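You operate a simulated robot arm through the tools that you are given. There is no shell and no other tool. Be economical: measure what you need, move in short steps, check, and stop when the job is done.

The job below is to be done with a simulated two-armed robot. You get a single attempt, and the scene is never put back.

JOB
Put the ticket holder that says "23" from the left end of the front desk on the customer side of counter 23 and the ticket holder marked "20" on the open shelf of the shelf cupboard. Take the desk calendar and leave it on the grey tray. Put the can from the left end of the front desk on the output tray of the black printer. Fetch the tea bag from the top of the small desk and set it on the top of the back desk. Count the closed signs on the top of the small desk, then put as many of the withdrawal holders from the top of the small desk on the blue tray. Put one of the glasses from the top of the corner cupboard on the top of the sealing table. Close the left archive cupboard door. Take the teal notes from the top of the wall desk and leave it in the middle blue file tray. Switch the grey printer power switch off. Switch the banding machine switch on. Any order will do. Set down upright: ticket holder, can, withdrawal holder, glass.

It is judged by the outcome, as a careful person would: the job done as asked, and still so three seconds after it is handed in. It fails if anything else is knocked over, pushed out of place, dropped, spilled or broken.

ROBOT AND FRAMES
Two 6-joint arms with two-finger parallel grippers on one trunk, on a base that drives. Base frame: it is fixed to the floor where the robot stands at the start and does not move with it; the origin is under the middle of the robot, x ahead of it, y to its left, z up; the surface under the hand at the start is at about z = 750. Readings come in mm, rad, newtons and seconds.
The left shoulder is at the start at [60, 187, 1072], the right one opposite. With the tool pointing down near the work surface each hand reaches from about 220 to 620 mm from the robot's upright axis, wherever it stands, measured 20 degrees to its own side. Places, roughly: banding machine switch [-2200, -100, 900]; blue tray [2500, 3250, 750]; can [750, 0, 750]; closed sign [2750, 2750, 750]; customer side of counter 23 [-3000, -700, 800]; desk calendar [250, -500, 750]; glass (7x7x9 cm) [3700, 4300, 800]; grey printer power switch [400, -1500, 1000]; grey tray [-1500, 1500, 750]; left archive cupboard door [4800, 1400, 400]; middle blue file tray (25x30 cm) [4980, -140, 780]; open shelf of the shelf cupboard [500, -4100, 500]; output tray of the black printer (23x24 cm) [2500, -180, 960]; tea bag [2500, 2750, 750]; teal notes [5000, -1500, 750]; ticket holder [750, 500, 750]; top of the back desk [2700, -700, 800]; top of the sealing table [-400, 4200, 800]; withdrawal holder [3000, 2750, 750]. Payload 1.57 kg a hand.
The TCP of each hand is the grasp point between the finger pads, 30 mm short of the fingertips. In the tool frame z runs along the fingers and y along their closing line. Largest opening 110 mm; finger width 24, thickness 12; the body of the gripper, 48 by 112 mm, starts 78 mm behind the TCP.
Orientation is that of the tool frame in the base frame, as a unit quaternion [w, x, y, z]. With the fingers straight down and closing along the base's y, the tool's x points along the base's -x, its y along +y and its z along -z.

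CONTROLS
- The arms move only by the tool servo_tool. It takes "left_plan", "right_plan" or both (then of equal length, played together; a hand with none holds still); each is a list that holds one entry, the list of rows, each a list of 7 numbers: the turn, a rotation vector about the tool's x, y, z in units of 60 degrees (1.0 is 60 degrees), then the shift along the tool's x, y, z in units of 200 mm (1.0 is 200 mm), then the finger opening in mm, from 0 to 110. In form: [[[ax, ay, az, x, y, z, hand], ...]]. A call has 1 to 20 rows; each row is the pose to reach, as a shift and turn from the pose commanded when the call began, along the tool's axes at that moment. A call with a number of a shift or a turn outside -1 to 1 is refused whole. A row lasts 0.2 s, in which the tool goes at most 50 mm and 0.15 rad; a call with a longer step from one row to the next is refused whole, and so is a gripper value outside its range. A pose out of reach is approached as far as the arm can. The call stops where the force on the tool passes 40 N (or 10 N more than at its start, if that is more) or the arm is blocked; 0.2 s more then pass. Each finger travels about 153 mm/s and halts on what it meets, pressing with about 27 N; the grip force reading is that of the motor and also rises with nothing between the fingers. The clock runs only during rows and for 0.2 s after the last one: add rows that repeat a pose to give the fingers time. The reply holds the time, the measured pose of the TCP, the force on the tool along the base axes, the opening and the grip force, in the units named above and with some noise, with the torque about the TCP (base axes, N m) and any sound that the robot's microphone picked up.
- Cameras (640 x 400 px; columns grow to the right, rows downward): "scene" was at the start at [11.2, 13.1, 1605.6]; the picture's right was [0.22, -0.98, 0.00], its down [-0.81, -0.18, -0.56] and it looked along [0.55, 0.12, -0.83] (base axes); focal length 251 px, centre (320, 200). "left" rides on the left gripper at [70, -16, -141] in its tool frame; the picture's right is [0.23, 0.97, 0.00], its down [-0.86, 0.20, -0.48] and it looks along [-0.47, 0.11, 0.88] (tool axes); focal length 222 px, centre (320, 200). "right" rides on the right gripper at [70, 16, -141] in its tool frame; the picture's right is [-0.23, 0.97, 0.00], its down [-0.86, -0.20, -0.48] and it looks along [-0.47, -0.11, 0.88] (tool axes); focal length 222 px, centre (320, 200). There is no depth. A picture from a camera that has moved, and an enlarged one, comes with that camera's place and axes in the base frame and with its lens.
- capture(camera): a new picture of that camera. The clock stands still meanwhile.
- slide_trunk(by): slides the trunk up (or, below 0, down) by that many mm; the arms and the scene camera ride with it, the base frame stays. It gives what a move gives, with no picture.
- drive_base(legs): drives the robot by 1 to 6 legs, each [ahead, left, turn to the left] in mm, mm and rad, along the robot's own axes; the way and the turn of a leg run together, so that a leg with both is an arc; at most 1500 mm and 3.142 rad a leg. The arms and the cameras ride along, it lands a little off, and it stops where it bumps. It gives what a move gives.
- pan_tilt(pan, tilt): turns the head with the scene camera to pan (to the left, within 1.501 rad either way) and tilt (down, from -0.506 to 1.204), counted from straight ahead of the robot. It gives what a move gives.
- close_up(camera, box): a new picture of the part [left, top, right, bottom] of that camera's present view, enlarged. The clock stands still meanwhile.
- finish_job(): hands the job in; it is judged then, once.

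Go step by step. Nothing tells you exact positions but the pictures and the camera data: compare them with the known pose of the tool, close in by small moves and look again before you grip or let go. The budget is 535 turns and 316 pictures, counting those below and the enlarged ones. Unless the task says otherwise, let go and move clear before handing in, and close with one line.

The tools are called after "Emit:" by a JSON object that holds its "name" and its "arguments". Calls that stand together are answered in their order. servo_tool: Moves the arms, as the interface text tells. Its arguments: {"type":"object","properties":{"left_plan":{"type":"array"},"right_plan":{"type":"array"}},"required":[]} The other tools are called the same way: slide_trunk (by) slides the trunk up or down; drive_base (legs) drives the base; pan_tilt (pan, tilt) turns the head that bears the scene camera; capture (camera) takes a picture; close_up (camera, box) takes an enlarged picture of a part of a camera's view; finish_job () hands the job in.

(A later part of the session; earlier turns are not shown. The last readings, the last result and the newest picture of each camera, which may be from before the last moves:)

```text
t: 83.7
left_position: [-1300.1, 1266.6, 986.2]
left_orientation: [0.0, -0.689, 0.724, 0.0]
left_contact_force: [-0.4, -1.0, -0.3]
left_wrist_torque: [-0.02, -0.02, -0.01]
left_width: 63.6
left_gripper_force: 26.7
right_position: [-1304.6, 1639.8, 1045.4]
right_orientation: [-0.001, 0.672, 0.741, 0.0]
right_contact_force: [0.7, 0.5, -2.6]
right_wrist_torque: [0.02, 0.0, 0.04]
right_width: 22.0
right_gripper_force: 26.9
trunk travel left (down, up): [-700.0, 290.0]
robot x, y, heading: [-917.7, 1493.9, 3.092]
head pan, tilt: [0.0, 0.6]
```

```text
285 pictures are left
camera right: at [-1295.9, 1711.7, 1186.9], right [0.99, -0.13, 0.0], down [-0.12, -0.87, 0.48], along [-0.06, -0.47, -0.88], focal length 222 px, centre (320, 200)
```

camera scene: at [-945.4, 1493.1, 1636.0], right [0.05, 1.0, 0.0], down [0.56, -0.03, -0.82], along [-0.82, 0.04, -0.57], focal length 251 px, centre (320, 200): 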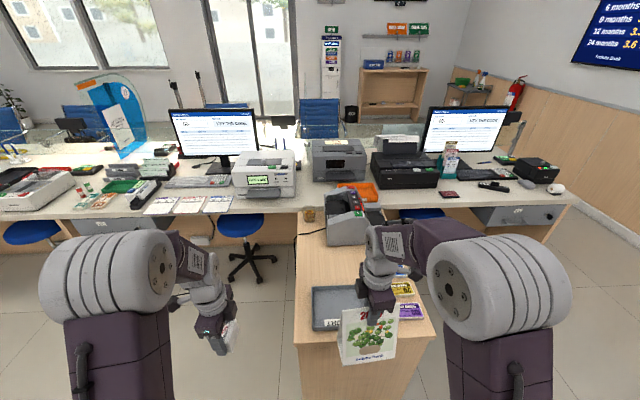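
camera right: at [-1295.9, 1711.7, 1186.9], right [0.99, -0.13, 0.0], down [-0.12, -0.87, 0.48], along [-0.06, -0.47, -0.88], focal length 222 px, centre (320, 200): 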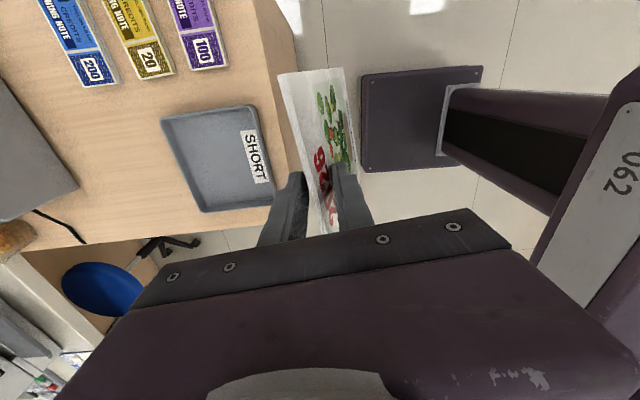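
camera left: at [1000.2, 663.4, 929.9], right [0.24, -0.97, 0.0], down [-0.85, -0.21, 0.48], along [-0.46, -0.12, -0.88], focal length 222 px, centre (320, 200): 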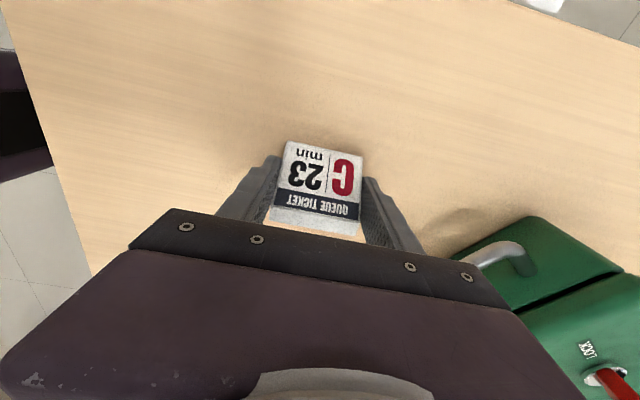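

The grey tray spans roughly x −1585…−1420, y 1490…1690, empty. I drive 90 mm closer, then position the calendar above it.

Emit:
{"name": "drive_base", "arguments": {"legs": [[90, 0, 0]]}}

Emit:
{"name": "servo_tool", "arguments": {"right_plan": [[[0, 0, 0.03, -0.05, -0.14, 0, 5], [0, 0, 0.06, -0.1, -0.28, 0, 5], [0, 0, 0.093, -0.15, -0.42, 0, 5], [0, 0, 0.093, -0.15, -0.56, 0, 5], [0, 0, 0.093, -0.15, -0.56, 0.15, 5], [0, 0, 0.093, -0.15, -0.56, 0.3, 5], [0, 0, 0.093, -0.15, -0.56, 0.43, 5]]]}}

Emit:
{"name": "capture", "arguments": {"camera": "right"}}

Emit:
{"name": "pan_tilt", "arguments": {"pan": -0.2, "tilt": 0.9}}

Emit:
{"name": "capture", "arguments": {"camera": "scene"}}

```text
t: 84.8
left_position: [-1389.2, 1271.0, 985.7]
left_orientation: [0.001, -0.689, 0.724, 0.0]
left_contact_force: [-0.1, 0.8, 0.1]
left_wrist_torque: [-0.04, 0.02, 0.0]
left_width: 63.4
left_gripper_force: 27.0
right_position: [-1394.0, 1645.7, 1045.8]
right_orientation: [0.0, 0.672, 0.741, 0.0]
right_contact_force: [0.3, 0.2, -2.1]
right_wrist_torque: [0.01, -0.01, 0.01]
right_width: 21.9
right_gripper_force: 27.3
trunk travel left (down, up): [-700.0, 290.0]
robot x, y, heading: [-1005.9, 1499.7, 3.093]
head pan, tilt: [0.0, 0.6]
```

```text
t: 86.4
left_position: [-1390.3, 1271.4, 985.7]
left_orientation: [0.001, -0.69, 0.724, 0.0]
left_contact_force: [0.7, -0.1, -0.8]
left_wrist_torque: [0.0, -0.04, 0.02]
left_width: 63.4
left_gripper_force: 27.5
right_position: [-1504.7, 1603.2, 957.5]
right_orientation: [0.001, 0.707, 0.707, 0.0]
right_contact_force: [0.0, -0.4, -2.0]
right_wrist_torque: [0.01, 0.01, 0.01]
right_width: 21.8
right_gripper_force: 27.1
trunk travel left (down, up): [-700.0, 290.0]
robot x, y, heading: [-1010.8, 1496.5, 3.093]
head pan, tilt: [0.0, 0.6]
```

```text
284 pictures are left
camera right: at [-1490.0, 1673.1, 1099.1], right [0.97, -0.23, 0.0], down [-0.2, -0.86, 0.48], along [-0.11, -0.47, -0.88], focal length 222 px, centre (320, 200)
```

right: 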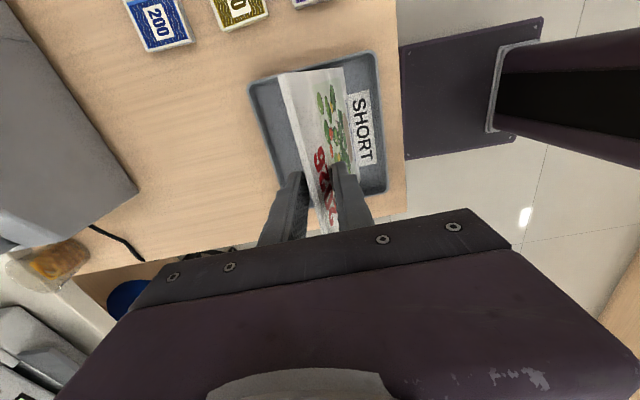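

```text
t: 87.2
left_position: [-1390.2, 1270.8, 985.9]
left_orientation: [0.0, -0.689, 0.725, 0.0]
left_contact_force: [0.5, -0.3, -1.9]
left_wrist_torque: [0.0, 0.0, 0.03]
left_width: 63.6
left_gripper_force: 27.0
right_position: [-1505.1, 1604.0, 959.3]
right_orientation: [0.0, 0.707, 0.707, 0.0]
right_contact_force: [-0.4, 0.0, -0.9]
right_wrist_torque: [0.01, 0.0, 0.01]
right_width: 22.0
right_gripper_force: 26.7
trunk travel left (down, up): [-700.0, 290.0]
robot x, y, heading: [-1009.6, 1499.6, 3.092]
head pan, tilt: [-0.201, 0.901]
```

```text
283 pictures are left
camera scene: at [-1019.7, 1511.8, 1611.3], right [0.25, 0.97, 0.0], down [0.76, -0.19, -0.62], along [-0.6, 0.15, -0.78], focal length 251 px, centre (320, 200)
```

scene: 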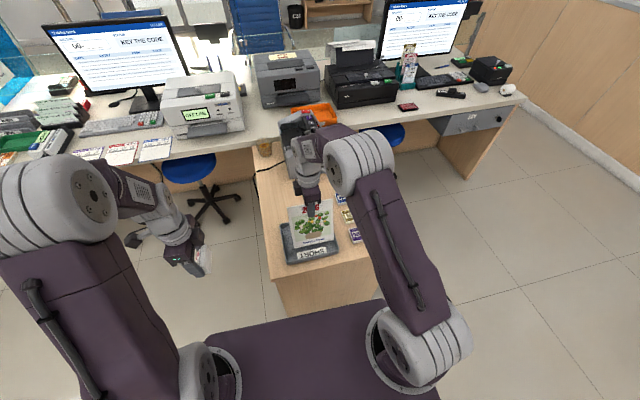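

Slight shift of 15 mm in −y, then lower gradually toward the tray floor.

Emit:
{"name": "servo_tool", "arguments": {"right_plan": [[[0, 0, 0, -0.075, 0.0, 0, 5], [0, 0, 0, -0.075, 0.015, 0.06, 5], [0, 0, 0, -0.075, 0.015, 0.11, 5]]]}}

Emit:
{"name": "servo_tool", "arguments": {"right_plan": [[[0, 0, 0, 0, 0.0, 0.025, 5]]]}}

Emit:
{"name": "servo_tool", "arguments": {"right_plan": [[[0, 0, 0, 0, 0.0, 0.02, 5]]]}}

```text
t: 88.0
left_position: [-1390.9, 1271.0, 986.7]
left_orientation: [0.0, -0.69, 0.724, 0.0]
left_contact_force: [-0.8, 0.1, -0.6]
left_wrist_torque: [0.0, -0.03, -0.02]
left_width: 63.5
left_gripper_force: 26.7
right_position: [-1499.6, 1589.1, 936.1]
right_orientation: [0.001, 0.707, 0.707, 0.0]
right_contact_force: [0.2, 0.3, -1.6]
right_wrist_torque: [0.04, -0.02, 0.01]
right_width: 21.7
right_gripper_force: 27.1
trunk travel left (down, up): [-700.0, 290.0]
robot x, y, heading: [-1004.6, 1498.8, 3.094]
head pan, tilt: [-0.201, 0.901]
```

```text
t: 88.4
left_position: [-1389.5, 1270.9, 985.6]
left_orientation: [0.0, -0.69, 0.724, -0.001]
left_contact_force: [-0.1, 1.2, -1.0]
left_wrist_torque: [0.0, -0.01, 0.0]
left_width: 63.5
left_gripper_force: 26.8
right_position: [-1501.1, 1590.7, 930.5]
right_orientation: [-0.001, 0.707, 0.707, -0.001]
right_contact_force: [0.5, -0.6, -1.6]
right_wrist_torque: [-0.05, -0.04, 0.0]
right_width: 21.8
right_gripper_force: 27.1
trunk travel left (down, up): [-700.0, 290.0]
robot x, y, heading: [-1007.0, 1495.8, 3.094]
head pan, tilt: [-0.201, 0.901]
```

```text
t: 88.8
left_position: [-1389.6, 1271.9, 986.8]
left_orientation: [0.0, -0.69, 0.724, 0.0]
left_contact_force: [0.1, -0.2, -1.7]
left_wrist_torque: [-0.01, 0.0, 0.03]
left_width: 63.5
left_gripper_force: 26.6
right_position: [-1499.5, 1588.6, 928.4]
right_orientation: [0.0, 0.707, 0.707, 0.0]
right_contact_force: [0.6, -0.4, 3.1]
right_wrist_torque: [0.3, 0.17, 0.01]
right_width: 21.5
right_gripper_force: 26.7
trunk travel left (down, up): [-700.0, 290.0]
robot x, y, heading: [-1007.3, 1496.5, 3.087]
head pan, tilt: [-0.201, 0.901]
```

Contact with the tray is felt. I release gently and rise.

Emit:
{"name": "servo_tool", "arguments": {"right_plan": [[[0, 0, 0, 0, 0, 0.01, 5], [0, 0, 0, 0, 0, 0.01, 28], [0, 0, 0, 0, 0, 0.01, 45], [0, 0, 0, 0, 0, 0.01, 70], [0, 0, 0, 0, 0, -0.1, 70], [0, 0, 0, 0, 0, -0.3, 70], [0, 0, 0, 0, 0, -0.5, 70]]]}}

Emit:
{"name": "capture", "arguments": {"camera": "right"}}

```text
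t: 90.4
left_position: [-1388.5, 1270.5, 985.8]
left_orientation: [0.0, -0.69, 0.724, -0.001]
left_contact_force: [0.3, 0.6, -1.6]
left_wrist_torque: [0.01, 0.02, 0.01]
left_width: 63.3
left_gripper_force: 26.7
right_position: [-1499.9, 1588.8, 1029.1]
right_orientation: [0.0, 0.707, 0.708, 0.0]
right_contact_force: [0.0, 0.1, -0.1]
right_wrist_torque: [0.0, 0.0, -0.01]
right_width: 70.2
right_gripper_force: 0.0
trunk travel left (down, up): [-700.0, 290.0]
robot x, y, heading: [-1007.7, 1503.1, 3.092]
head pan, tilt: [-0.201, 0.901]
```

```text
282 pictures are left
camera right: at [-1484.6, 1658.5, 1169.7], right [0.97, -0.23, 0.0], down [-0.2, -0.86, 0.48], along [-0.11, -0.47, -0.88], focal length 222 px, centre (320, 200)
```

right: 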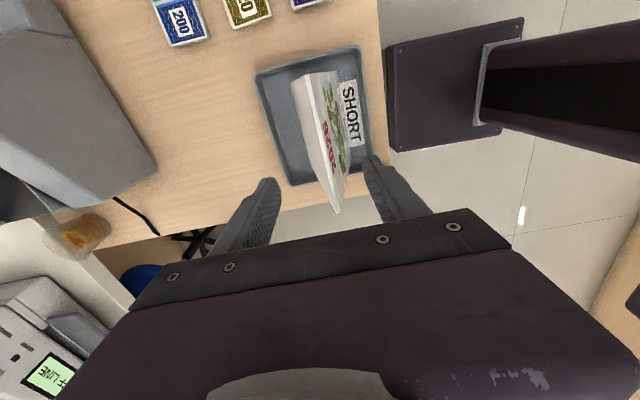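

The calendar stands in the tray. I draw the right hand back, retreat, and look toward the counter's end for a way to the customer side.

Emit:
{"name": "servo_tool", "arguments": {"right_plan": [[[0, 0, 0, 0, 0.2, -0.1, 80], [0, 0, 0, 0, 0.4, -0.1, 80], [0, 0, 0, 0, 0.6, -0.1, 80], [0, 0, 0, 0, 0.8, -0.1, 80]]]}}

Emit:
{"name": "drive_base", "arguments": {"legs": [[-250, 0, 0.05], [0, -1000, 0]]}}

Emit:
{"name": "pan_tilt", "arguments": {"pan": -0.3, "tilt": 0.3}}

Emit:
{"name": "capture", "arguments": {"camera": "scene"}}

```text
t: 91.4
left_position: [-1387.5, 1272.5, 985.4]
left_orientation: [-0.001, -0.69, 0.724, 0.001]
left_contact_force: [-0.1, -0.4, -0.7]
left_wrist_torque: [0.0, 0.04, -0.01]
left_width: 63.2
left_gripper_force: 27.3
right_position: [-1335.5, 1590.8, 1051.0]
right_orientation: [0.0, 0.708, 0.707, -0.001]
right_contact_force: [0.7, 1.1, -0.7]
right_wrist_torque: [0.03, 0.01, 0.01]
right_width: 80.1
right_gripper_force: 0.0
trunk travel left (down, up): [-700.0, 290.0]
robot x, y, heading: [-1011.1, 1500.3, 3.097]
head pan, tilt: [-0.201, 0.901]
```

```text
t: 98.0
left_position: [-1124.9, 2264.9, 984.7]
left_orientation: [0.0, -0.702, 0.712, 0.0]
left_contact_force: [0.1, 0.2, -1.8]
left_wrist_torque: [0.03, 0.01, -0.01]
left_width: 63.2
left_gripper_force: 26.4
right_position: [-1084.3, 2589.0, 1049.5]
right_orientation: [0.0, 0.694, 0.72, 0.0]
right_contact_force: [-0.3, 0.1, 0.4]
right_wrist_torque: [0.0, 0.01, 0.01]
right_width: 80.1
right_gripper_force: 0.0
trunk travel left (down, up): [-700.0, 290.0]
robot x, y, heading: [-753.0, 2507.4, 3.128]
head pan, tilt: [-0.201, 0.901]
```

```text
t: 99.0
left_position: [-1124.6, 2265.6, 985.9]
left_orientation: [-0.001, -0.702, 0.712, 0.0]
left_contact_force: [0.0, -0.1, -0.3]
left_wrist_torque: [0.01, 0.02, 0.02]
left_width: 63.4
left_gripper_force: 26.7
right_position: [-1085.0, 2588.4, 1049.8]
right_orientation: [0.0, 0.693, 0.721, 0.0]
right_contact_force: [0.4, 0.3, 1.3]
right_wrist_torque: [0.02, 0.02, 0.0]
right_width: 79.7
right_gripper_force: 0.0
trunk travel left (down, up): [-700.0, 290.0]
robot x, y, heading: [-751.1, 2510.8, 3.126]
head pan, tilt: [-0.3, 0.3]
```

```text
281 pictures are left
camera scene: at [-779.0, 2532.6, 1663.4], right [0.31, 0.95, 0.0], down [0.28, -0.09, -0.95], along [-0.91, 0.29, -0.3], focal length 251 px, centre (320, 200)
```

scene: 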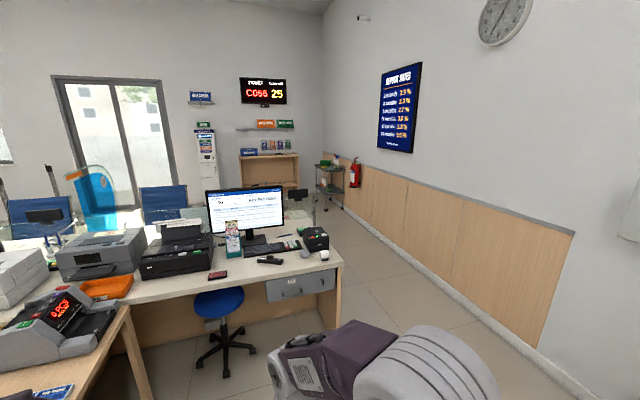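

There is a 1.2 m passage between counter end (y≈3120) and the wall (y≈4350). I drive through its middle.

Emit:
{"name": "drive_base", "arguments": {"legs": [[700, 0, 0.015], [0, -1220, 0], [1100, 0, 0]]}}

Emit:
{"name": "pan_tilt", "arguments": {"pan": 0.4, "tilt": 0.3}}

Emit:
{"name": "capture", "arguments": {"camera": "scene"}}

```text
t: 113.7
left_position: [-2915.9, 3474.0, 985.7]
left_orientation: [0.001, -0.701, 0.713, 0.001]
left_contact_force: [-0.1, -0.5, -0.3]
left_wrist_torque: [0.0, 0.0, 0.0]
left_width: 63.6
left_gripper_force: 26.8
right_position: [-2874.2, 3796.8, 1049.9]
right_orientation: [0.0, 0.696, 0.718, 0.0]
right_contact_force: [-1.1, 1.3, 0.3]
right_wrist_torque: [0.0, -0.01, 0.0]
right_width: 79.9
right_gripper_force: 0.1
trunk travel left (down, up): [-700.0, 290.0]
robot x, y, heading: [-2540.0, 3714.3, 3.125]
head pan, tilt: [-0.3, 0.3]
```

```text
t: 114.8
left_position: [-2914.9, 3473.4, 986.6]
left_orientation: [0.001, -0.702, 0.713, 0.0]
left_contact_force: [-0.1, -0.3, -0.8]
left_wrist_torque: [0.0, -0.03, -0.01]
left_width: 63.1
left_gripper_force: 27.6
right_position: [-2873.8, 3795.2, 1050.3]
right_orientation: [0.0, 0.695, 0.719, 0.0]
right_contact_force: [-0.4, -0.3, 0.3]
right_wrist_torque: [-0.03, 0.01, -0.02]
right_width: 80.0
right_gripper_force: 0.0
trunk travel left (down, up): [-700.0, 290.0]
robot x, y, heading: [-2540.9, 3711.7, 3.123]
head pan, tilt: [0.4, 0.3]
```

```text
280 pictures are left
camera scene: at [-2566.5, 3675.8, 1663.5], right [-0.37, 0.93, 0.0], down [0.27, 0.11, -0.96], along [-0.89, -0.36, -0.3], focal length 251 px, centre (320, 200)
```

scene: 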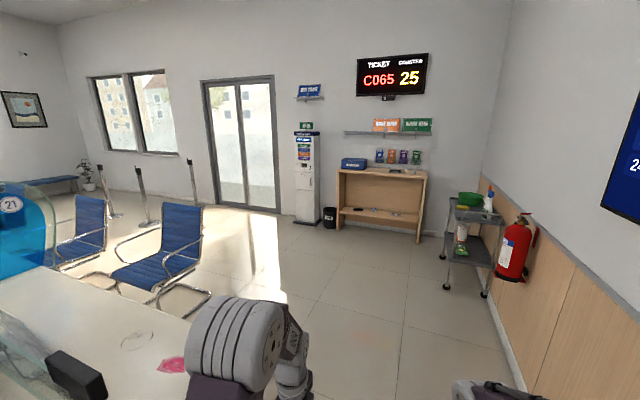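

Customer chairs line the counter, with an aisle beyond. I drive out to the aisle, turn, and go toward counter 23.

Emit:
{"name": "drive_base", "arguments": {"legs": [[1500, 0, 0], [600, 0, 0.015], [0, 0, 1.571]]}}

Emit:
{"name": "pan_tilt", "arguments": {"pan": 0.3, "tilt": 0.4}}

Emit:
{"name": "capture", "arguments": {"camera": "scene"}}

```text
t: 129.0
left_position: [-4315.0, 3370.9, 986.7]
left_orientation: [0.0, 0.999, 0.044, 0.0]
left_contact_force: [-0.3, -0.2, -1.0]
left_wrist_torque: [-0.02, 0.0, -0.03]
left_width: 63.2
left_gripper_force: 27.1
right_position: [-4641.0, 3378.6, 1049.2]
right_orientation: [-0.001, -0.068, 0.998, 0.0]
right_contact_force: [-0.5, -0.4, -0.1]
right_wrist_torque: [0.02, -0.03, -0.06]
right_width: 79.9
right_gripper_force: 0.1
trunk travel left (down, up): [-700.0, 290.0]
robot x, y, heading: [-4590.1, 3717.6, -1.48]
head pan, tilt: [0.4, 0.3]
```

```text
t: 129.6
left_position: [-4316.1, 3371.2, 985.4]
left_orientation: [0.0, 0.999, 0.045, 0.001]
left_contact_force: [1.3, -0.2, -1.7]
left_wrist_torque: [0.0, 0.01, 0.02]
left_width: 63.4
left_gripper_force: 27.0
right_position: [-4641.4, 3377.4, 1049.8]
right_orientation: [-0.001, -0.068, 0.998, 0.0]
right_contact_force: [-0.4, -0.7, 0.3]
right_wrist_torque: [0.0, -0.01, -0.02]
right_width: 79.9
right_gripper_force: 0.1
trunk travel left (down, up): [-700.0, 290.0]
robot x, y, heading: [-4593.2, 3717.0, -1.481]
head pan, tilt: [0.3, 0.4]
```

```text
279 pictures are left
camera scene: at [-4561.9, 3689.3, 1654.3], right [-0.93, -0.38, 0.0], down [-0.15, 0.36, -0.92], along [0.35, -0.85, -0.39], focal length 251 px, centre (320, 200)
```

scene: 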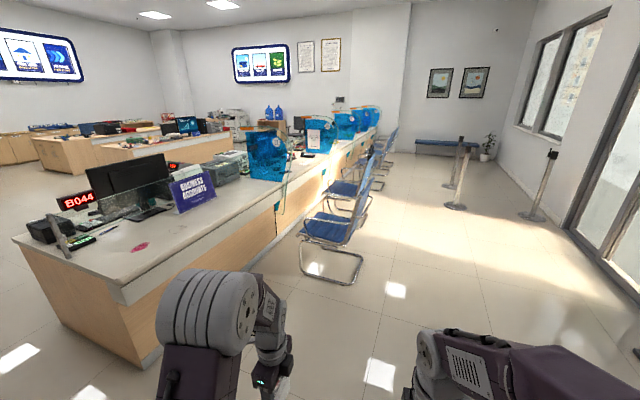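

The aisle is clear. I straighten, drive along it to level with the gap beside counter 23's chair.

Emit:
{"name": "drive_base", "arguments": {"legs": [[0, 0, -0.09], [0, -100, 0], [1500, 0, 0], [1200, 0, 0]]}}

Emit:
{"name": "pan_tilt", "arguments": {"pan": 0.6, "tilt": 0.5}}

Emit:
{"name": "capture", "arguments": {"camera": "scene"}}

```text
t: 144.1
left_position: [-4467.5, 620.2, 986.1]
left_orientation: [0.001, 1.0, -0.005, 0.0]
left_contact_force: [0.3, 0.3, -0.3]
left_wrist_torque: [0.01, 0.01, -0.05]
left_width: 63.3
left_gripper_force: 27.2
right_position: [-4791.2, 658.6, 1049.0]
right_orientation: [0.0, -0.02, 1.0, -0.001]
right_contact_force: [0.6, -0.2, -0.1]
right_wrist_torque: [0.0, -0.02, -0.04]
right_width: 80.1
right_gripper_force: 0.0
trunk travel left (down, up): [-700.0, 290.0]
robot x, y, heading: [-4711.4, 991.2, -1.578]
head pan, tilt: [0.3, 0.4]
```

```text
t: 144.9
left_position: [-4467.2, 620.5, 985.8]
left_orientation: [0.0, 1.0, -0.005, 0.0]
left_contact_force: [-0.1, 0.0, -0.9]
left_wrist_torque: [-0.01, 0.02, -0.02]
left_width: 63.4
left_gripper_force: 26.8
right_position: [-4791.1, 658.8, 1050.2]
right_orientation: [0.0, -0.02, 1.0, -0.001]
right_contact_force: [-0.1, 0.4, 0.5]
right_wrist_torque: [-0.01, 0.01, -0.01]
right_width: 80.1
right_gripper_force: 0.0
trunk travel left (down, up): [-700.0, 290.0]
robot x, y, heading: [-4709.4, 991.2, -1.583]
head pan, tilt: [0.6, 0.499]
```

```text
278 pictures are left
camera scene: at [-4657.6, 973.6, 1645.1], right [-0.83, -0.56, 0.0], down [-0.27, 0.4, -0.88], along [0.49, -0.73, -0.48], focal length 251 px, centre (320, 200)
```

scene: 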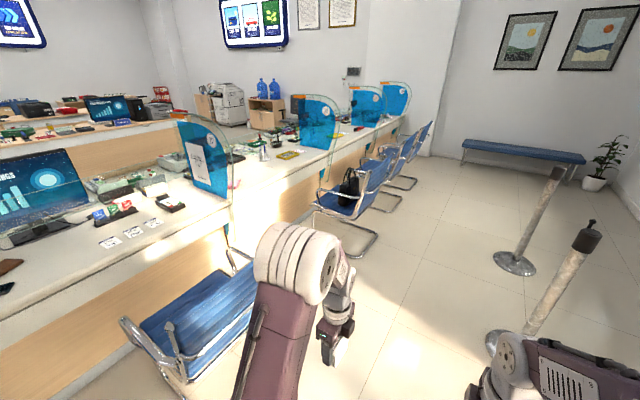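

Gap between the chairs of 22 and 23 lies around y −600…+250, and the partition 22/23 is at y≈−60. I go to about (-4650,-150), turn in, and look.

Emit:
{"name": "drive_base", "arguments": {"legs": [[1130, 60, 0], [0, 0, 1.233]]}}

Emit:
{"name": "pan_tilt", "arguments": {"pan": 0.2, "tilt": 0.6}}

Emit:
{"name": "capture", "arguments": {"camera": "scene"}}

```text
t: 153.6
left_position: [-4219.8, -1.3, 985.6]
left_orientation: [0.0, 0.818, 0.576, 0.001]
left_contact_force: [-0.1, 0.1, -0.4]
left_wrist_torque: [0.0, -0.01, -0.01]
left_width: 63.6
left_gripper_force: 26.6
right_position: [-4362.9, -293.8, 1049.9]
right_orientation: [0.0, -0.596, 0.803, 0.0]
right_contact_force: [0.1, 0.9, -0.4]
right_wrist_torque: [-0.02, 0.01, -0.05]
right_width: 79.9
right_gripper_force: 0.1
trunk travel left (down, up): [-700.0, 290.0]
robot x, y, heading: [-4652.8, -105.0, -0.345]
head pan, tilt: [0.6, 0.499]
```

```text
t: 154.5
left_position: [-4220.8, -0.8, 985.4]
left_orientation: [0.0, 0.817, 0.577, 0.001]
left_contact_force: [0.1, 0.8, -0.8]
left_wrist_torque: [0.0, -0.02, -0.01]
left_width: 63.6
left_gripper_force: 27.2
right_position: [-4363.5, -293.4, 1049.8]
right_orientation: [0.001, -0.595, 0.804, 0.0]
right_contact_force: [0.2, 0.2, 0.2]
right_wrist_torque: [0.0, -0.01, -0.03]
right_width: 80.0
right_gripper_force: 0.0
trunk travel left (down, up): [-700.0, 290.0]
robot x, y, heading: [-4651.2, -109.1, -0.344]
head pan, tilt: [0.201, 0.6]
```

```text
277 pictures are left
camera scene: at [-4618.6, -103.1, 1636.0], right [-0.14, -0.99, 0.0], down [-0.56, 0.08, -0.83], along [0.82, -0.12, -0.56], focal length 251 px, centre (320, 200)
```

scene: 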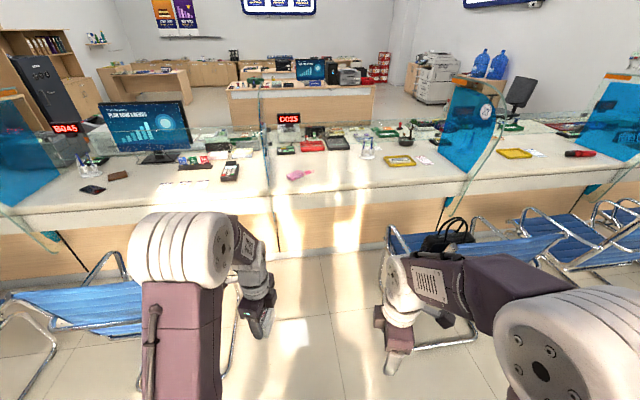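

The gap is clear (y −690…+310). I drive in to about (-3690,-200).

Emit:
{"name": "drive_base", "arguments": {"legs": [[925, 230, 0]]}}

Emit:
{"name": "capture", "arguments": {"camera": "left"}}

Emit:
{"name": "pan_tilt", "arguments": {"pan": 0.1, "tilt": 0.9}}

Emit:
{"name": "capture", "arguments": {"camera": "scene"}}

```text
t: 159.4
left_position: [-3287.4, -116.2, 985.7]
left_orientation: [-0.001, 0.825, 0.566, -0.001]
left_contact_force: [1.3, 0.1, -2.0]
left_wrist_torque: [0.0, -0.01, 0.01]
left_width: 63.4
left_gripper_force: 26.6
right_position: [-3436.1, -404.6, 1049.6]
right_orientation: [0.0, -0.586, 0.81, -0.001]
right_contact_force: [0.7, -1.2, 0.1]
right_wrist_torque: [0.0, -0.02, 0.0]
right_width: 80.0
right_gripper_force: 0.1
trunk travel left (down, up): [-700.0, 290.0]
robot x, y, heading: [-3720.2, -213.3, -0.368]
head pan, tilt: [0.201, 0.6]
```

```text
276 pictures are left
camera left: at [-3277.4, -45.8, 1127.5], right [0.99, -0.14, 0.0], down [-0.12, -0.87, 0.48], along [-0.07, -0.47, -0.88], focal length 222 px, centre (320, 200)
```

left: 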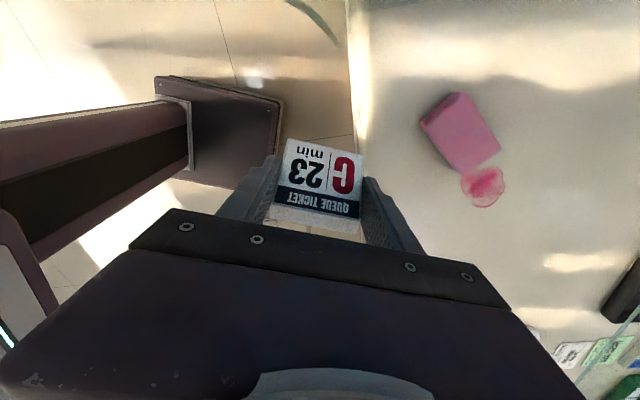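

```text
t: 160.2
left_position: [-3285.1, -116.0, 986.6]
left_orientation: [0.0, 0.825, 0.565, 0.0]
left_contact_force: [-0.2, -0.8, -1.7]
left_wrist_torque: [-0.02, 0.0, -0.02]
left_width: 63.5
left_gripper_force: 27.2
right_position: [-3434.9, -405.0, 1049.4]
right_orientation: [0.0, -0.586, 0.81, 0.0]
right_contact_force: [0.5, 0.0, -1.2]
right_wrist_torque: [-0.05, -0.01, -0.02]
right_width: 80.0
right_gripper_force: 0.0
trunk travel left (down, up): [-700.0, 290.0]
robot x, y, heading: [-3720.9, -214.0, -0.364]
head pan, tilt: [0.099, 0.901]
```

```text
275 pictures are left
camera scene: at [-3700.8, -213.7, 1611.3], right [-0.27, -0.96, 0.0], down [-0.76, 0.21, -0.62], along [0.6, -0.16, -0.78], focal length 251 px, centre (320, 200)
```

scene: 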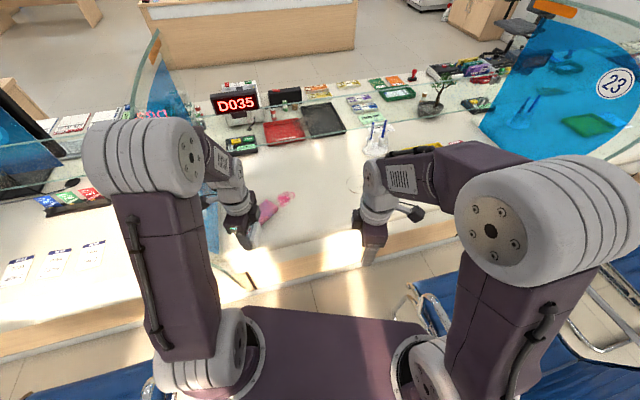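

The counter edge is at x≈−3230; target spot (-3155,-330) is clear. I move the holder there, turning its face toward the customer side.

Emit:
{"name": "servo_tool", "arguments": {"left_plan": [[[0, 0, -0.125, -0.127, 0.165, 0, 50], [0, 0, -0.25, -0.254, 0.33, 0, 50], [0, 0, -0.375, -0.381, 0.496, 0, 50], [0, 0, -0.5, -0.508, 0.661, 0, 50], [0, 0, -0.625, -0.635, 0.827, 0, 50], [0, 0, -0.75, -0.762, 0.992, 0, 50]]]}}

Emit:
{"name": "servo_tool", "arguments": {"left_plan": [[[0, 0, -0.125, 0, 0, 0.1, 50], [0, 0, -0.25, 0, 0, 0.2, 50], [0, 0, -0.375, 0, 0, 0.3, 50], [0, 0, -0.5, 0, 0, 0.4, 50], [0, 0, -0.625, 0, 0, 0.5, 50], [0, 0, -0.75, 0, 0, 0.57, 50]]]}}

Emit:
{"name": "capture", "arguments": {"camera": "left"}}

Emit:
{"name": "close_up", "arguments": {"camera": "scene", "box": [180, 120, 440, 290]}}

```text
t: 161.6
left_position: [-3157.9, -326.8, 986.9]
left_orientation: [-0.002, 0.545, 0.839, 0.0]
left_contact_force: [0.2, -0.1, -1.0]
left_wrist_torque: [0.03, 0.02, 0.0]
left_width: 63.5
left_gripper_force: 26.6
right_position: [-3434.9, -405.3, 1049.5]
right_orientation: [-0.001, -0.587, 0.81, 0.001]
right_contact_force: [0.0, -0.1, 0.7]
right_wrist_torque: [-0.02, 0.0, 0.01]
right_width: 79.8
right_gripper_force: 0.2
trunk travel left (down, up): [-700.0, 290.0]
robot x, y, heading: [-3722.2, -210.2, -0.364]
head pan, tilt: [0.099, 0.901]
```

```text
t: 163.0
left_position: [-3154.3, -330.5, 874.5]
left_orientation: [0.0, 0.183, 0.983, 0.0]
left_contact_force: [0.3, 0.6, -0.2]
left_wrist_torque: [0.0, 0.04, -0.02]
left_width: 63.3
left_gripper_force: 26.8
right_position: [-3435.4, -405.1, 1050.1]
right_orientation: [0.0, -0.586, 0.81, 0.0]
right_contact_force: [-0.4, 0.3, 0.6]
right_wrist_torque: [0.01, -0.01, 0.01]
right_width: 79.9
right_gripper_force: 0.0
trunk travel left (down, up): [-700.0, 290.0]
robot x, y, heading: [-3720.9, -215.8, -0.367]
head pan, tilt: [0.099, 0.901]
```

```text
274 pictures are left
camera left: at [-3226.4, -320.8, 1015.2], right [0.14, 0.99, 0.0], down [0.87, -0.12, 0.48], along [0.47, -0.07, -0.88], focal length 222 px, centre (320, 200)
```

left: 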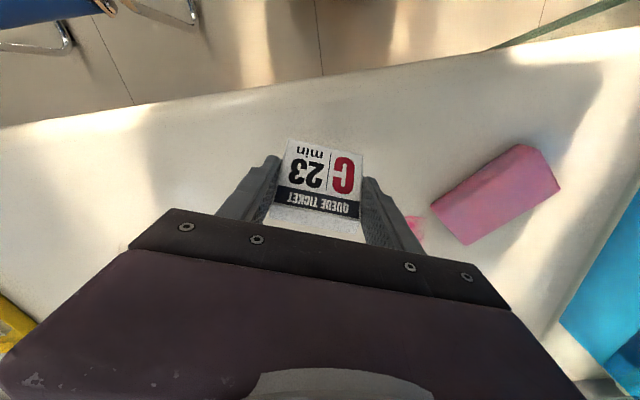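

```text
2.35 times, centred on (310, 205) of scene
camera zoom: at [-3700.7, -213.8, 1611.3], right [-0.27, -0.96, 0.0], down [-0.76, 0.21, -0.62], along [0.6, -0.16, -0.78], focal length 591 px, centre (344, 188)
```

zoom: 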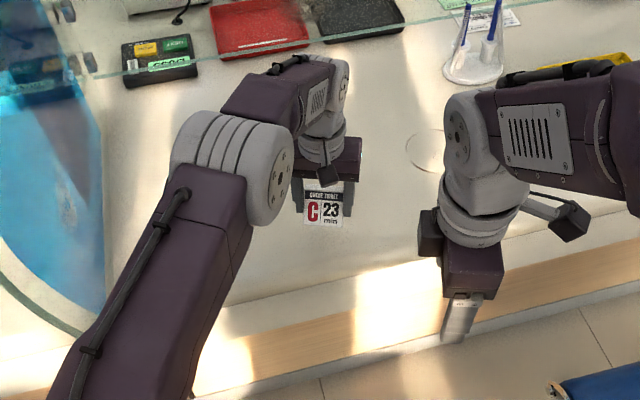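

Emit:
{"name": "servo_tool", "arguments": {"left_plan": [[[0, 0, 0, 0, 0, 0.07, 50], [0, 0, 0, 0, 0, 0.13, 50]]]}}

Emit:
{"name": "servo_tool", "arguments": {"left_plan": [[[0, 0, 0, 0, 0, 0.025, 50]]]}}

Emit:
{"name": "servo_tool", "arguments": {"left_plan": [[[0, 0, 0, 0, 0, 0.025, 50]]]}}

```text
t: 163.6
left_position: [-3155.0, -330.0, 847.5]
left_orientation: [0.0, 0.183, 0.983, -0.001]
left_contact_force: [-0.1, 0.1, -0.5]
left_wrist_torque: [-0.03, 0.01, -0.03]
left_width: 63.4
left_gripper_force: 26.9
right_position: [-3436.0, -404.3, 1051.4]
right_orientation: [0.0, -0.586, 0.81, 0.0]
right_contact_force: [0.3, 0.3, 0.0]
right_wrist_torque: [-0.01, 0.0, 0.01]
right_width: 80.0
right_gripper_force: 0.1
trunk travel left (down, up): [-700.0, 290.0]
robot x, y, heading: [-3720.7, -213.1, -0.367]
head pan, tilt: [0.099, 0.901]
```

```text
t: 164.0
left_position: [-3155.6, -330.7, 842.0]
left_orientation: [0.0, 0.183, 0.983, 0.0]
left_contact_force: [-0.5, 0.6, -0.3]
left_wrist_torque: [-0.03, -0.01, -0.01]
left_width: 63.5
left_gripper_force: 27.3
right_position: [-3435.2, -405.2, 1049.6]
right_orientation: [0.0, -0.587, 0.81, 0.0]
right_contact_force: [0.7, 0.3, 0.0]
right_wrist_torque: [0.0, -0.01, 0.01]
right_width: 79.9
right_gripper_force: 0.1
trunk travel left (down, up): [-700.0, 290.0]
robot x, y, heading: [-3716.9, -214.6, -0.371]
head pan, tilt: [0.099, 0.901]
```

```text
t: 164.4
left_position: [-3155.5, -332.1, 837.0]
left_orientation: [0.0, 0.183, 0.983, 0.0]
left_contact_force: [0.6, 0.9, -0.1]
left_wrist_torque: [0.03, 0.02, 0.03]
left_width: 63.5
left_gripper_force: 27.5
right_position: [-3435.0, -405.3, 1049.9]
right_orientation: [0.0, -0.585, 0.811, 0.0]
right_contact_force: [1.0, -0.4, 0.4]
right_wrist_torque: [0.02, 0.01, -0.01]
right_width: 80.1
right_gripper_force: 0.0
trunk travel left (down, up): [-700.0, 290.0]
robot x, y, heading: [-3721.6, -214.5, -0.368]
head pan, tilt: [0.099, 0.901]
```

Emit:
{"name": "servo_tool", "arguments": {"left_plan": [[[0, 0, 0, 0, 0, 0.025, 50]]]}}

Emit:
{"name": "servo_tool", "arguments": {"left_plan": [[[0, 0, 0, 0, 0, 0.025, 50]]]}}

Emit:
{"name": "capture", "arguments": {"camera": "left"}}

```text
t: 164.8
left_position: [-3156.7, -329.0, 830.5]
left_orientation: [0.0, 0.183, 0.983, 0.0]
left_contact_force: [0.4, -1.4, -0.8]
left_wrist_torque: [0.03, 0.02, -0.01]
left_width: 63.8
left_gripper_force: 27.0
right_position: [-3435.4, -405.3, 1050.0]
right_orientation: [0.0, -0.586, 0.81, 0.0]
right_contact_force: [-0.7, -0.3, -0.4]
right_wrist_torque: [0.0, -0.05, 0.0]
right_width: 80.1
right_gripper_force: 0.1
trunk travel left (down, up): [-700.0, 290.0]
robot x, y, heading: [-3719.3, -215.7, -0.368]
head pan, tilt: [0.099, 0.901]
```

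```text
t: 165.2
left_position: [-3156.3, -331.0, 824.8]
left_orientation: [0.0, 0.183, 0.983, 0.0]
left_contact_force: [0.4, 0.4, -0.9]
left_wrist_torque: [0.0, 0.01, -0.01]
left_width: 63.2
left_gripper_force: 26.8
right_position: [-3436.3, -405.2, 1049.9]
right_orientation: [0.0, -0.586, 0.81, 0.0]
right_contact_force: [0.2, 0.9, 0.1]
right_wrist_torque: [-0.01, 0.03, 0.02]
right_width: 79.6
right_gripper_force: 0.0
trunk travel left (down, up): [-700.0, 290.0]
robot x, y, heading: [-3717.9, -211.8, -0.367]
head pan, tilt: [0.099, 0.901]
```

```text
272 pictures are left
camera left: at [-3227.6, -320.4, 966.4], right [0.14, 0.99, 0.0], down [0.87, -0.12, 0.48], along [0.47, -0.07, -0.88], focal length 222 px, centre (320, 200)
```

left: 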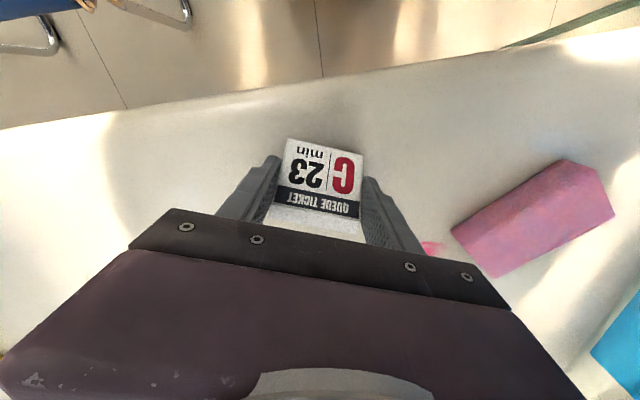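

Emit:
{"name": "servo_tool", "arguments": {"left_plan": [[[0, 0, 0, 0, 0, 0.025, 50]]]}}

Emit:
{"name": "servo_tool", "arguments": {"left_plan": [[[0, 0, 0, 0, 0, 0.025, 50]]]}}

Emit:
{"name": "servo_tool", "arguments": {"left_plan": [[[0, 0, 0, 0, 0, 0.025, 50]]]}}

```text
t: 165.6
left_position: [-3155.1, -330.3, 820.8]
left_orientation: [0.0, 0.183, 0.983, 0.0]
left_contact_force: [0.1, 0.1, -1.3]
left_wrist_torque: [0.01, -0.01, 0.0]
left_width: 63.5
left_gripper_force: 26.8
right_position: [-3436.1, -406.4, 1049.1]
right_orientation: [-0.001, -0.586, 0.81, 0.0]
right_contact_force: [0.6, -0.3, 0.7]
right_wrist_torque: [-0.01, -0.05, 0.02]
right_width: 79.9
right_gripper_force: 0.2
trunk travel left (down, up): [-700.0, 290.0]
robot x, y, heading: [-3720.3, -211.0, -0.368]
head pan, tilt: [0.099, 0.901]
```

```text
t: 166.0
left_position: [-3154.3, -329.8, 818.3]
left_orientation: [0.003, 0.183, 0.983, -0.001]
left_contact_force: [0.7, 1.4, 10.4]
left_wrist_torque: [0.19, 0.17, -0.04]
left_width: 63.3
left_gripper_force: 26.9
right_position: [-3437.7, -404.8, 1051.0]
right_orientation: [0.0, -0.587, 0.81, -0.001]
right_contact_force: [-0.9, -0.2, 0.1]
right_wrist_torque: [-0.01, 0.02, -0.04]
right_width: 79.8
right_gripper_force: 0.1
trunk travel left (down, up): [-700.0, 290.0]
robot x, y, heading: [-3718.7, -210.5, -0.369]
head pan, tilt: [0.099, 0.901]
```

```text
t: 166.4
left_position: [-3154.5, -330.4, 813.8]
left_orientation: [0.003, 0.183, 0.983, 0.0]
left_contact_force: [3.4, 3.0, 23.6]
left_wrist_torque: [0.1, -0.28, 0.04]
left_width: 63.1
left_gripper_force: 27.4
right_position: [-3437.8, -404.0, 1051.9]
right_orientation: [0.0, -0.586, 0.81, -0.001]
right_contact_force: [-1.9, -0.2, -0.7]
right_wrist_torque: [-0.07, 0.03, 0.02]
right_width: 80.1
right_gripper_force: 0.0
trunk travel left (down, up): [-700.0, 290.0]
robot x, y, heading: [-3720.9, -212.6, -0.368]
head pan, tilt: [0.099, 0.901]
```

It rests on the counter. I ease off, open and lift away.

Emit:
{"name": "servo_tool", "arguments": {"left_plan": [[[0, 0, 0, 0, 0, -0.02, 50], [0, 0, 0, 0, 0, -0.02, 70], [0, 0, 0, 0, 0, -0.02, 84], [0, 0, 0, 0, 0, -0.02, 84], [0, 0, 0, 0, 0, -0.25, 84], [0, 0, 0, 0, 0, -0.5, 84], [0, 0, 0, 0, 0, -0.74, 84], [0, 0, 0, 0.2, 0, -0.84, 84], [0, 0, 0, 0.4, 0, -0.84, 84], [0, 0, 0, 0.6, 0, -0.84, 84]]]}}

Emit:
{"name": "capture", "arguments": {"camera": "scene"}}

```text
t: 168.6
left_position: [-3271.1, -285.9, 977.4]
left_orientation: [0.002, 0.183, 0.983, 0.0]
left_contact_force: [0.4, -0.3, -0.9]
left_wrist_torque: [-0.04, -0.04, 0.0]
left_width: 83.8
left_gripper_force: 0.1
right_position: [-3437.0, -405.0, 1049.9]
right_orientation: [0.0, -0.586, 0.81, -0.001]
right_contact_force: [-1.1, -0.5, -0.1]
right_wrist_torque: [-0.02, 0.02, -0.01]
right_width: 79.7
right_gripper_force: 0.1
trunk travel left (down, up): [-700.0, 290.0]
robot x, y, heading: [-3719.0, -215.6, -0.369]
head pan, tilt: [0.099, 0.901]
```

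```text
271 pictures are left
camera scene: at [-3702.5, -213.3, 1611.2], right [-0.27, -0.96, 0.0], down [-0.76, 0.21, -0.62], along [0.6, -0.17, -0.78], focal length 251 px, centre (320, 200)
```

scene: 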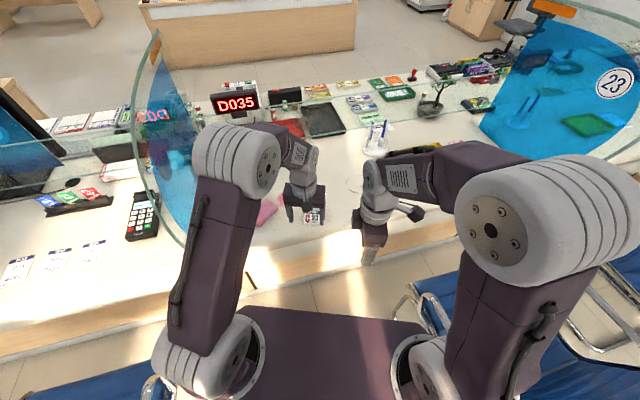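

C 23 stands on the customer side. I back out, straighten the right wrist, and drive back round to the staff side.

Emit:
{"name": "drive_base", "arguments": {"legs": [[-925, -230, 0], [0, 0, 1.94], [1500, 0, 0], [1500, 0, 0], [800, 0, 0]]}}

Emit:
{"name": "servo_tool", "arguments": {"right_plan": [[[0, 0, 0.13, 0, 0, 0, 80], [0, 0, 0.26, 0, 0, 0, 80], [0, 0, 0.39, 0, 0, 0, 80], [0, 0, 0.52, 0, 0, 0, 80], [0, 0, 0.65, 0, 0, 0, 80], [0, 0, 0.78, 0, 0, 0, 80]]]}}

Emit:
{"name": "servo_tool", "arguments": {"right_plan": [[[0, 0, 0.13, 0, 0, 0, 80], [0, 0, 0.26, 0, 0, 0, 80], [0, 0, 0.39, 0, 0, 0, 80], [0, 0, 0.52, 0, 0, 0, 80], [0, 0, 0.65, 0, 0, 0, 80], [0, 0, 0.77, 0, 0, 0, 80]]]}}

Emit:
{"name": "pan_tilt", "arguments": {"pan": -0.8, "tilt": 0.4}}

Emit:
{"name": "capture", "arguments": {"camera": "scene"}}

```text
t: 196.1
left_position: [-4470.3, 4139.0, 976.0]
left_orientation: [0.0, -0.677, 0.736, 0.0]
left_contact_force: [0.3, 0.1, 0.2]
left_wrist_torque: [0.03, 0.0, 0.01]
left_width: 84.0
left_gripper_force: 0.2
right_position: [-4309.1, 4013.7, 1050.8]
right_orientation: [-0.001, 1.0, -0.016, 0.0]
right_contact_force: [-0.3, 0.6, 0.6]
right_wrist_torque: [0.04, 0.01, -0.02]
right_width: 79.9
right_gripper_force: 0.1
trunk travel left (down, up): [-700.0, 290.0]
robot x, y, heading: [-4416.8, 3690.3, 1.491]
head pan, tilt: [0.099, 0.901]
```

```text
t: 197.5
left_position: [-4470.8, 4140.2, 976.4]
left_orientation: [0.0, -0.677, 0.736, 0.0]
left_contact_force: [0.2, -0.5, 0.0]
left_wrist_torque: [-0.02, 0.0, 0.0]
left_width: 84.0
left_gripper_force: 0.2
right_position: [-4310.5, 4015.0, 1049.7]
right_orientation: [0.001, 0.911, -0.412, -0.001]
right_contact_force: [0.5, -0.1, -0.1]
right_wrist_torque: [-0.01, -0.02, -0.02]
right_width: 79.9
right_gripper_force: 0.2
trunk travel left (down, up): [-700.0, 290.0]
robot x, y, heading: [-4413.8, 3688.0, 1.488]
head pan, tilt: [0.099, 0.901]
```

```text
t: 198.9
left_position: [-4468.9, 4139.6, 976.1]
left_orientation: [-0.001, -0.678, 0.735, -0.001]
left_contact_force: [-0.1, 0.1, 0.7]
left_wrist_torque: [0.01, -0.01, 0.0]
left_width: 83.9
left_gripper_force: 0.1
right_position: [-4311.0, 4015.8, 1050.3]
right_orientation: [0.0, -0.676, 0.737, 0.0]
right_contact_force: [-0.7, 0.2, 0.3]
right_wrist_torque: [-0.01, 0.01, 0.02]
right_width: 79.9
right_gripper_force: 0.0
trunk travel left (down, up): [-700.0, 290.0]
robot x, y, heading: [-4414.5, 3687.6, 1.491]
head pan, tilt: [0.099, 0.901]
```

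```text
t: 200.1
left_position: [-4470.8, 4140.2, 977.0]
left_orientation: [0.0, -0.677, 0.736, 0.0]
left_contact_force: [-0.2, -0.7, -0.4]
left_wrist_torque: [-0.01, -0.02, -0.03]
left_width: 84.0
left_gripper_force: 0.3
right_position: [-4311.3, 4015.5, 1051.9]
right_orientation: [0.0, -0.677, 0.736, 0.0]
right_contact_force: [-0.5, -0.1, 0.4]
right_wrist_torque: [-0.02, 0.05, 0.0]
right_width: 80.3
right_gripper_force: 0.1
trunk travel left (down, up): [-700.0, 290.0]
robot x, y, heading: [-4414.6, 3689.1, 1.488]
head pan, tilt: [-0.799, 0.4]
```

```text
270 pictures are left
camera scene: at [-4345.8, 3684.6, 1654.2], right [0.64, -0.77, 0.0], down [-0.3, -0.25, -0.92], along [0.71, 0.59, -0.39], focal length 251 px, centre (320, 200)
```

scene: 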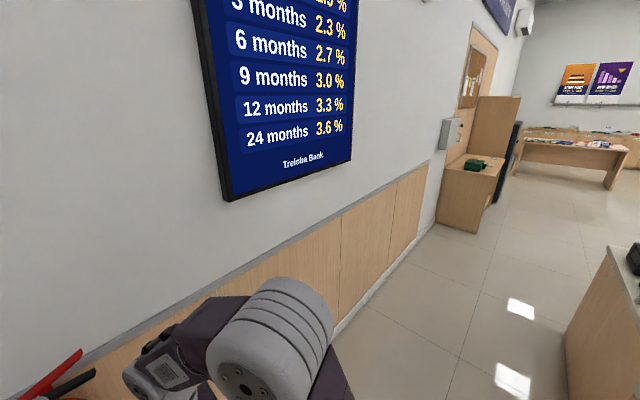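

I turn and drive back through the passage, then round the end cabinet to the staff side of counter 23.

Emit:
{"name": "drive_base", "arguments": {"legs": [[0, 0, 1.653], [-1500, 0, 0], [-1400, 0, 0], [-650, 1200, 0], [0, 1500, 0], [0, 900, 0]]}}

Emit:
{"name": "pan_tilt", "arguments": {"pan": 0.0, "tilt": 0.5}}

Emit:
{"name": "capture", "arguments": {"camera": "scene"}}

```text
t: 236.0
left_position: [-1439.0, -157.4, 975.4]
left_orientation: [0.0, 1.0, -0.023, 0.0]
left_contact_force: [-0.4, -0.7, -0.4]
left_wrist_torque: [-0.01, 0.04, -0.01]
left_width: 84.0
left_gripper_force: 0.1
right_position: [-1320.4, 7.4, 1049.9]
right_orientation: [0.0, 1.0, -0.025, 0.001]
right_contact_force: [0.3, 0.0, 0.1]
right_wrist_torque: [-0.01, 0.01, 0.01]
right_width: 80.1
right_gripper_force: 0.1
trunk travel left (down, up): [-700.0, 290.0]
robot x, y, heading: [-985.5, -83.9, 3.093]
head pan, tilt: [-0.799, 0.4]
```

```text
t: 237.1
left_position: [-1439.7, -156.8, 976.1]
left_orientation: [0.0, 1.0, -0.023, 0.001]
left_contact_force: [-0.2, -0.6, 0.2]
left_wrist_torque: [0.0, 0.0, -0.02]
left_width: 83.8
left_gripper_force: 0.1
right_position: [-1319.9, 6.5, 1050.6]
right_orientation: [-0.001, 1.0, -0.025, 0.0]
right_contact_force: [-0.6, -0.3, -0.9]
right_wrist_torque: [0.01, 0.03, 0.0]
right_width: 80.2
right_gripper_force: 0.0
trunk travel left (down, up): [-700.0, 290.0]
robot x, y, heading: [-988.6, -85.1, 3.094]
head pan, tilt: [0.0, 0.499]
```

```text
269 pictures are left
camera scene: at [-1018.4, -85.5, 1645.1], right [0.05, 1.0, 0.0], down [0.48, -0.02, -0.88], along [-0.88, 0.04, -0.48], focal length 251 px, centre (320, 200)
```

scene: 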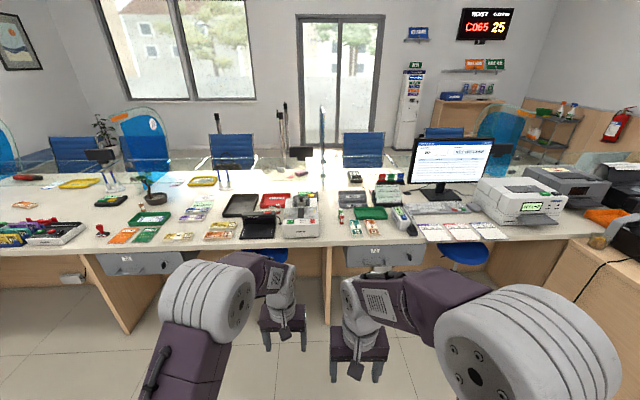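

I enlarge the banding machine and glance back at the calendar tray.

Emit:
{"name": "close_up", "arguments": {"camera": "scene", "box": [220, 170, 380, 270]}}

Emit:
{"name": "pan_tilt", "arguments": {"pan": -1.1, "tilt": 0.5}}

Emit:
{"name": "close_up", "arguments": {"camera": "scene", "box": [200, 120, 440, 270]}}

```text
4.00 times, centred on (300, 220) of scene
camera zoom: at [-1018.4, -85.5, 1645.1], right [0.05, 1.0, 0.0], down [0.48, -0.02, -0.88], along [-0.88, 0.04, -0.48], focal length 1004 px, centre (400, 120)
```

zoom: 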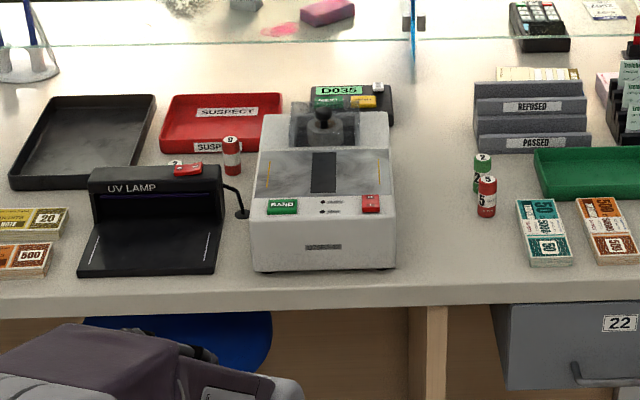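

```text
t: 238.4
left_position: [-1439.0, -156.8, 976.7]
left_orientation: [0.0, 1.0, -0.022, 0.0]
left_contact_force: [-0.2, 0.1, 0.7]
left_wrist_torque: [0.02, -0.02, -0.01]
left_width: 84.1
left_gripper_force: 0.0
right_position: [-1319.5, 7.3, 1051.0]
right_orientation: [-0.001, 1.0, -0.025, 0.0]
right_contact_force: [-0.1, 0.3, 0.3]
right_wrist_torque: [0.02, 0.03, -0.01]
right_width: 80.0
right_gripper_force: 0.1
trunk travel left (down, up): [-700.0, 290.0]
robot x, y, heading: [-992.1, -85.3, 3.096]
head pan, tilt: [-1.1, 0.499]
```

```text
2.67 times, centred on (320, 195) of scene
camera zoom: at [-965.2, -7.0, 1645.1], right [0.91, 0.41, 0.0], down [0.2, -0.44, -0.88], along [-0.36, 0.8, -0.48], focal length 670 px, centre (320, 213)
```

zoom: 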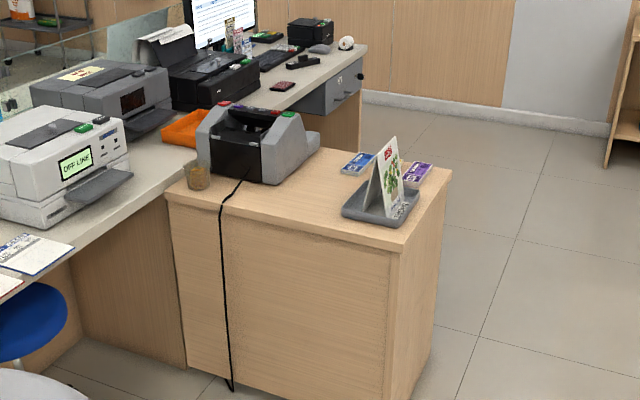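

The calendar stands fine. The banding machine has a green "BAND" button, a red rocker and small marks; I drive closer to see its switch.

Emit:
{"name": "drive_base", "arguments": {"legs": [[730, 100, 0.045]]}}

Emit:
{"name": "pan_tilt", "arguments": {"pan": -0.2, "tilt": 0.9}}

Emit:
{"name": "capture", "arguments": {"camera": "scene"}}

Emit:
{"name": "capture", "arguments": {"camera": "right"}}

```text
t: 242.5
left_position: [-2187.1, -266.1, 975.9]
left_orientation: [0.0, 1.0, 0.002, 0.0]
left_contact_force: [-0.1, 0.3, 0.2]
left_wrist_torque: [-0.02, 0.01, 0.0]
left_width: 84.1
left_gripper_force: 0.1
right_position: [-2075.8, -95.7, 1051.0]
right_orientation: [0.001, 1.0, 0.001, 0.0]
right_contact_force: [-0.3, 0.0, -0.4]
right_wrist_torque: [-0.01, 0.0, -0.03]
right_width: 79.8
right_gripper_force: 0.0
trunk travel left (down, up): [-700.0, 290.0]
robot x, y, heading: [-1740.9, -171.9, -3.138]
head pan, tilt: [-1.1, 0.499]
```

```text
t: 243.7
left_position: [-2187.8, -266.1, 975.7]
left_orientation: [0.0, 1.0, 0.003, 0.001]
left_contact_force: [-0.5, -0.5, -0.1]
left_wrist_torque: [0.0, -0.01, 0.0]
left_width: 83.9
left_gripper_force: 0.1
right_position: [-2076.8, -96.5, 1050.5]
right_orientation: [0.0, 1.0, 0.002, 0.001]
right_contact_force: [0.3, -0.3, -0.2]
right_wrist_torque: [-0.01, -0.01, -0.01]
right_width: 79.8
right_gripper_force: 0.0
trunk travel left (down, up): [-700.0, 290.0]
robot x, y, heading: [-1745.8, -169.1, -3.135]
head pan, tilt: [-0.201, 0.901]
```

```text
266 pictures are left
camera scene: at [-1754.3, -158.3, 1611.3], right [0.19, 0.98, 0.0], down [0.77, -0.15, -0.62], along [-0.61, 0.12, -0.78], focal length 251 px, centre (320, 200)
```

scene: 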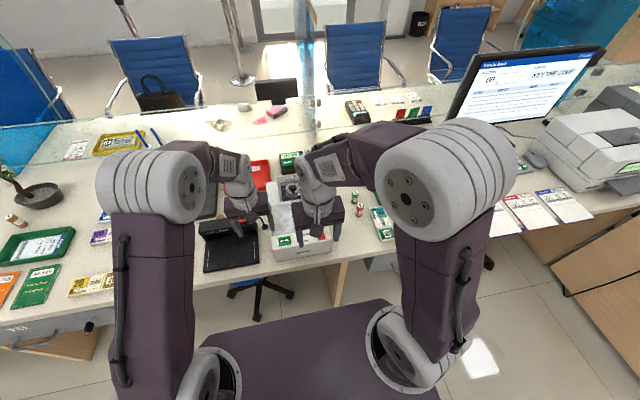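

```text
265 pictures are left
camera right: at [-2008.2, -112.7, 1191.5], right [-0.22, -0.97, 0.0], down [-0.86, 0.2, 0.48], along [-0.47, 0.11, -0.88], focal length 222 px, centre (320, 200)
```

right: 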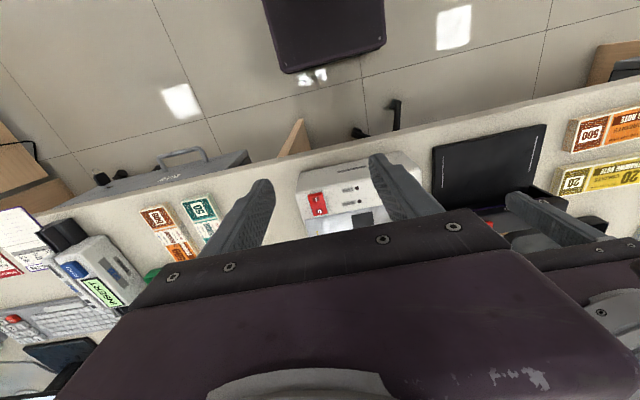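

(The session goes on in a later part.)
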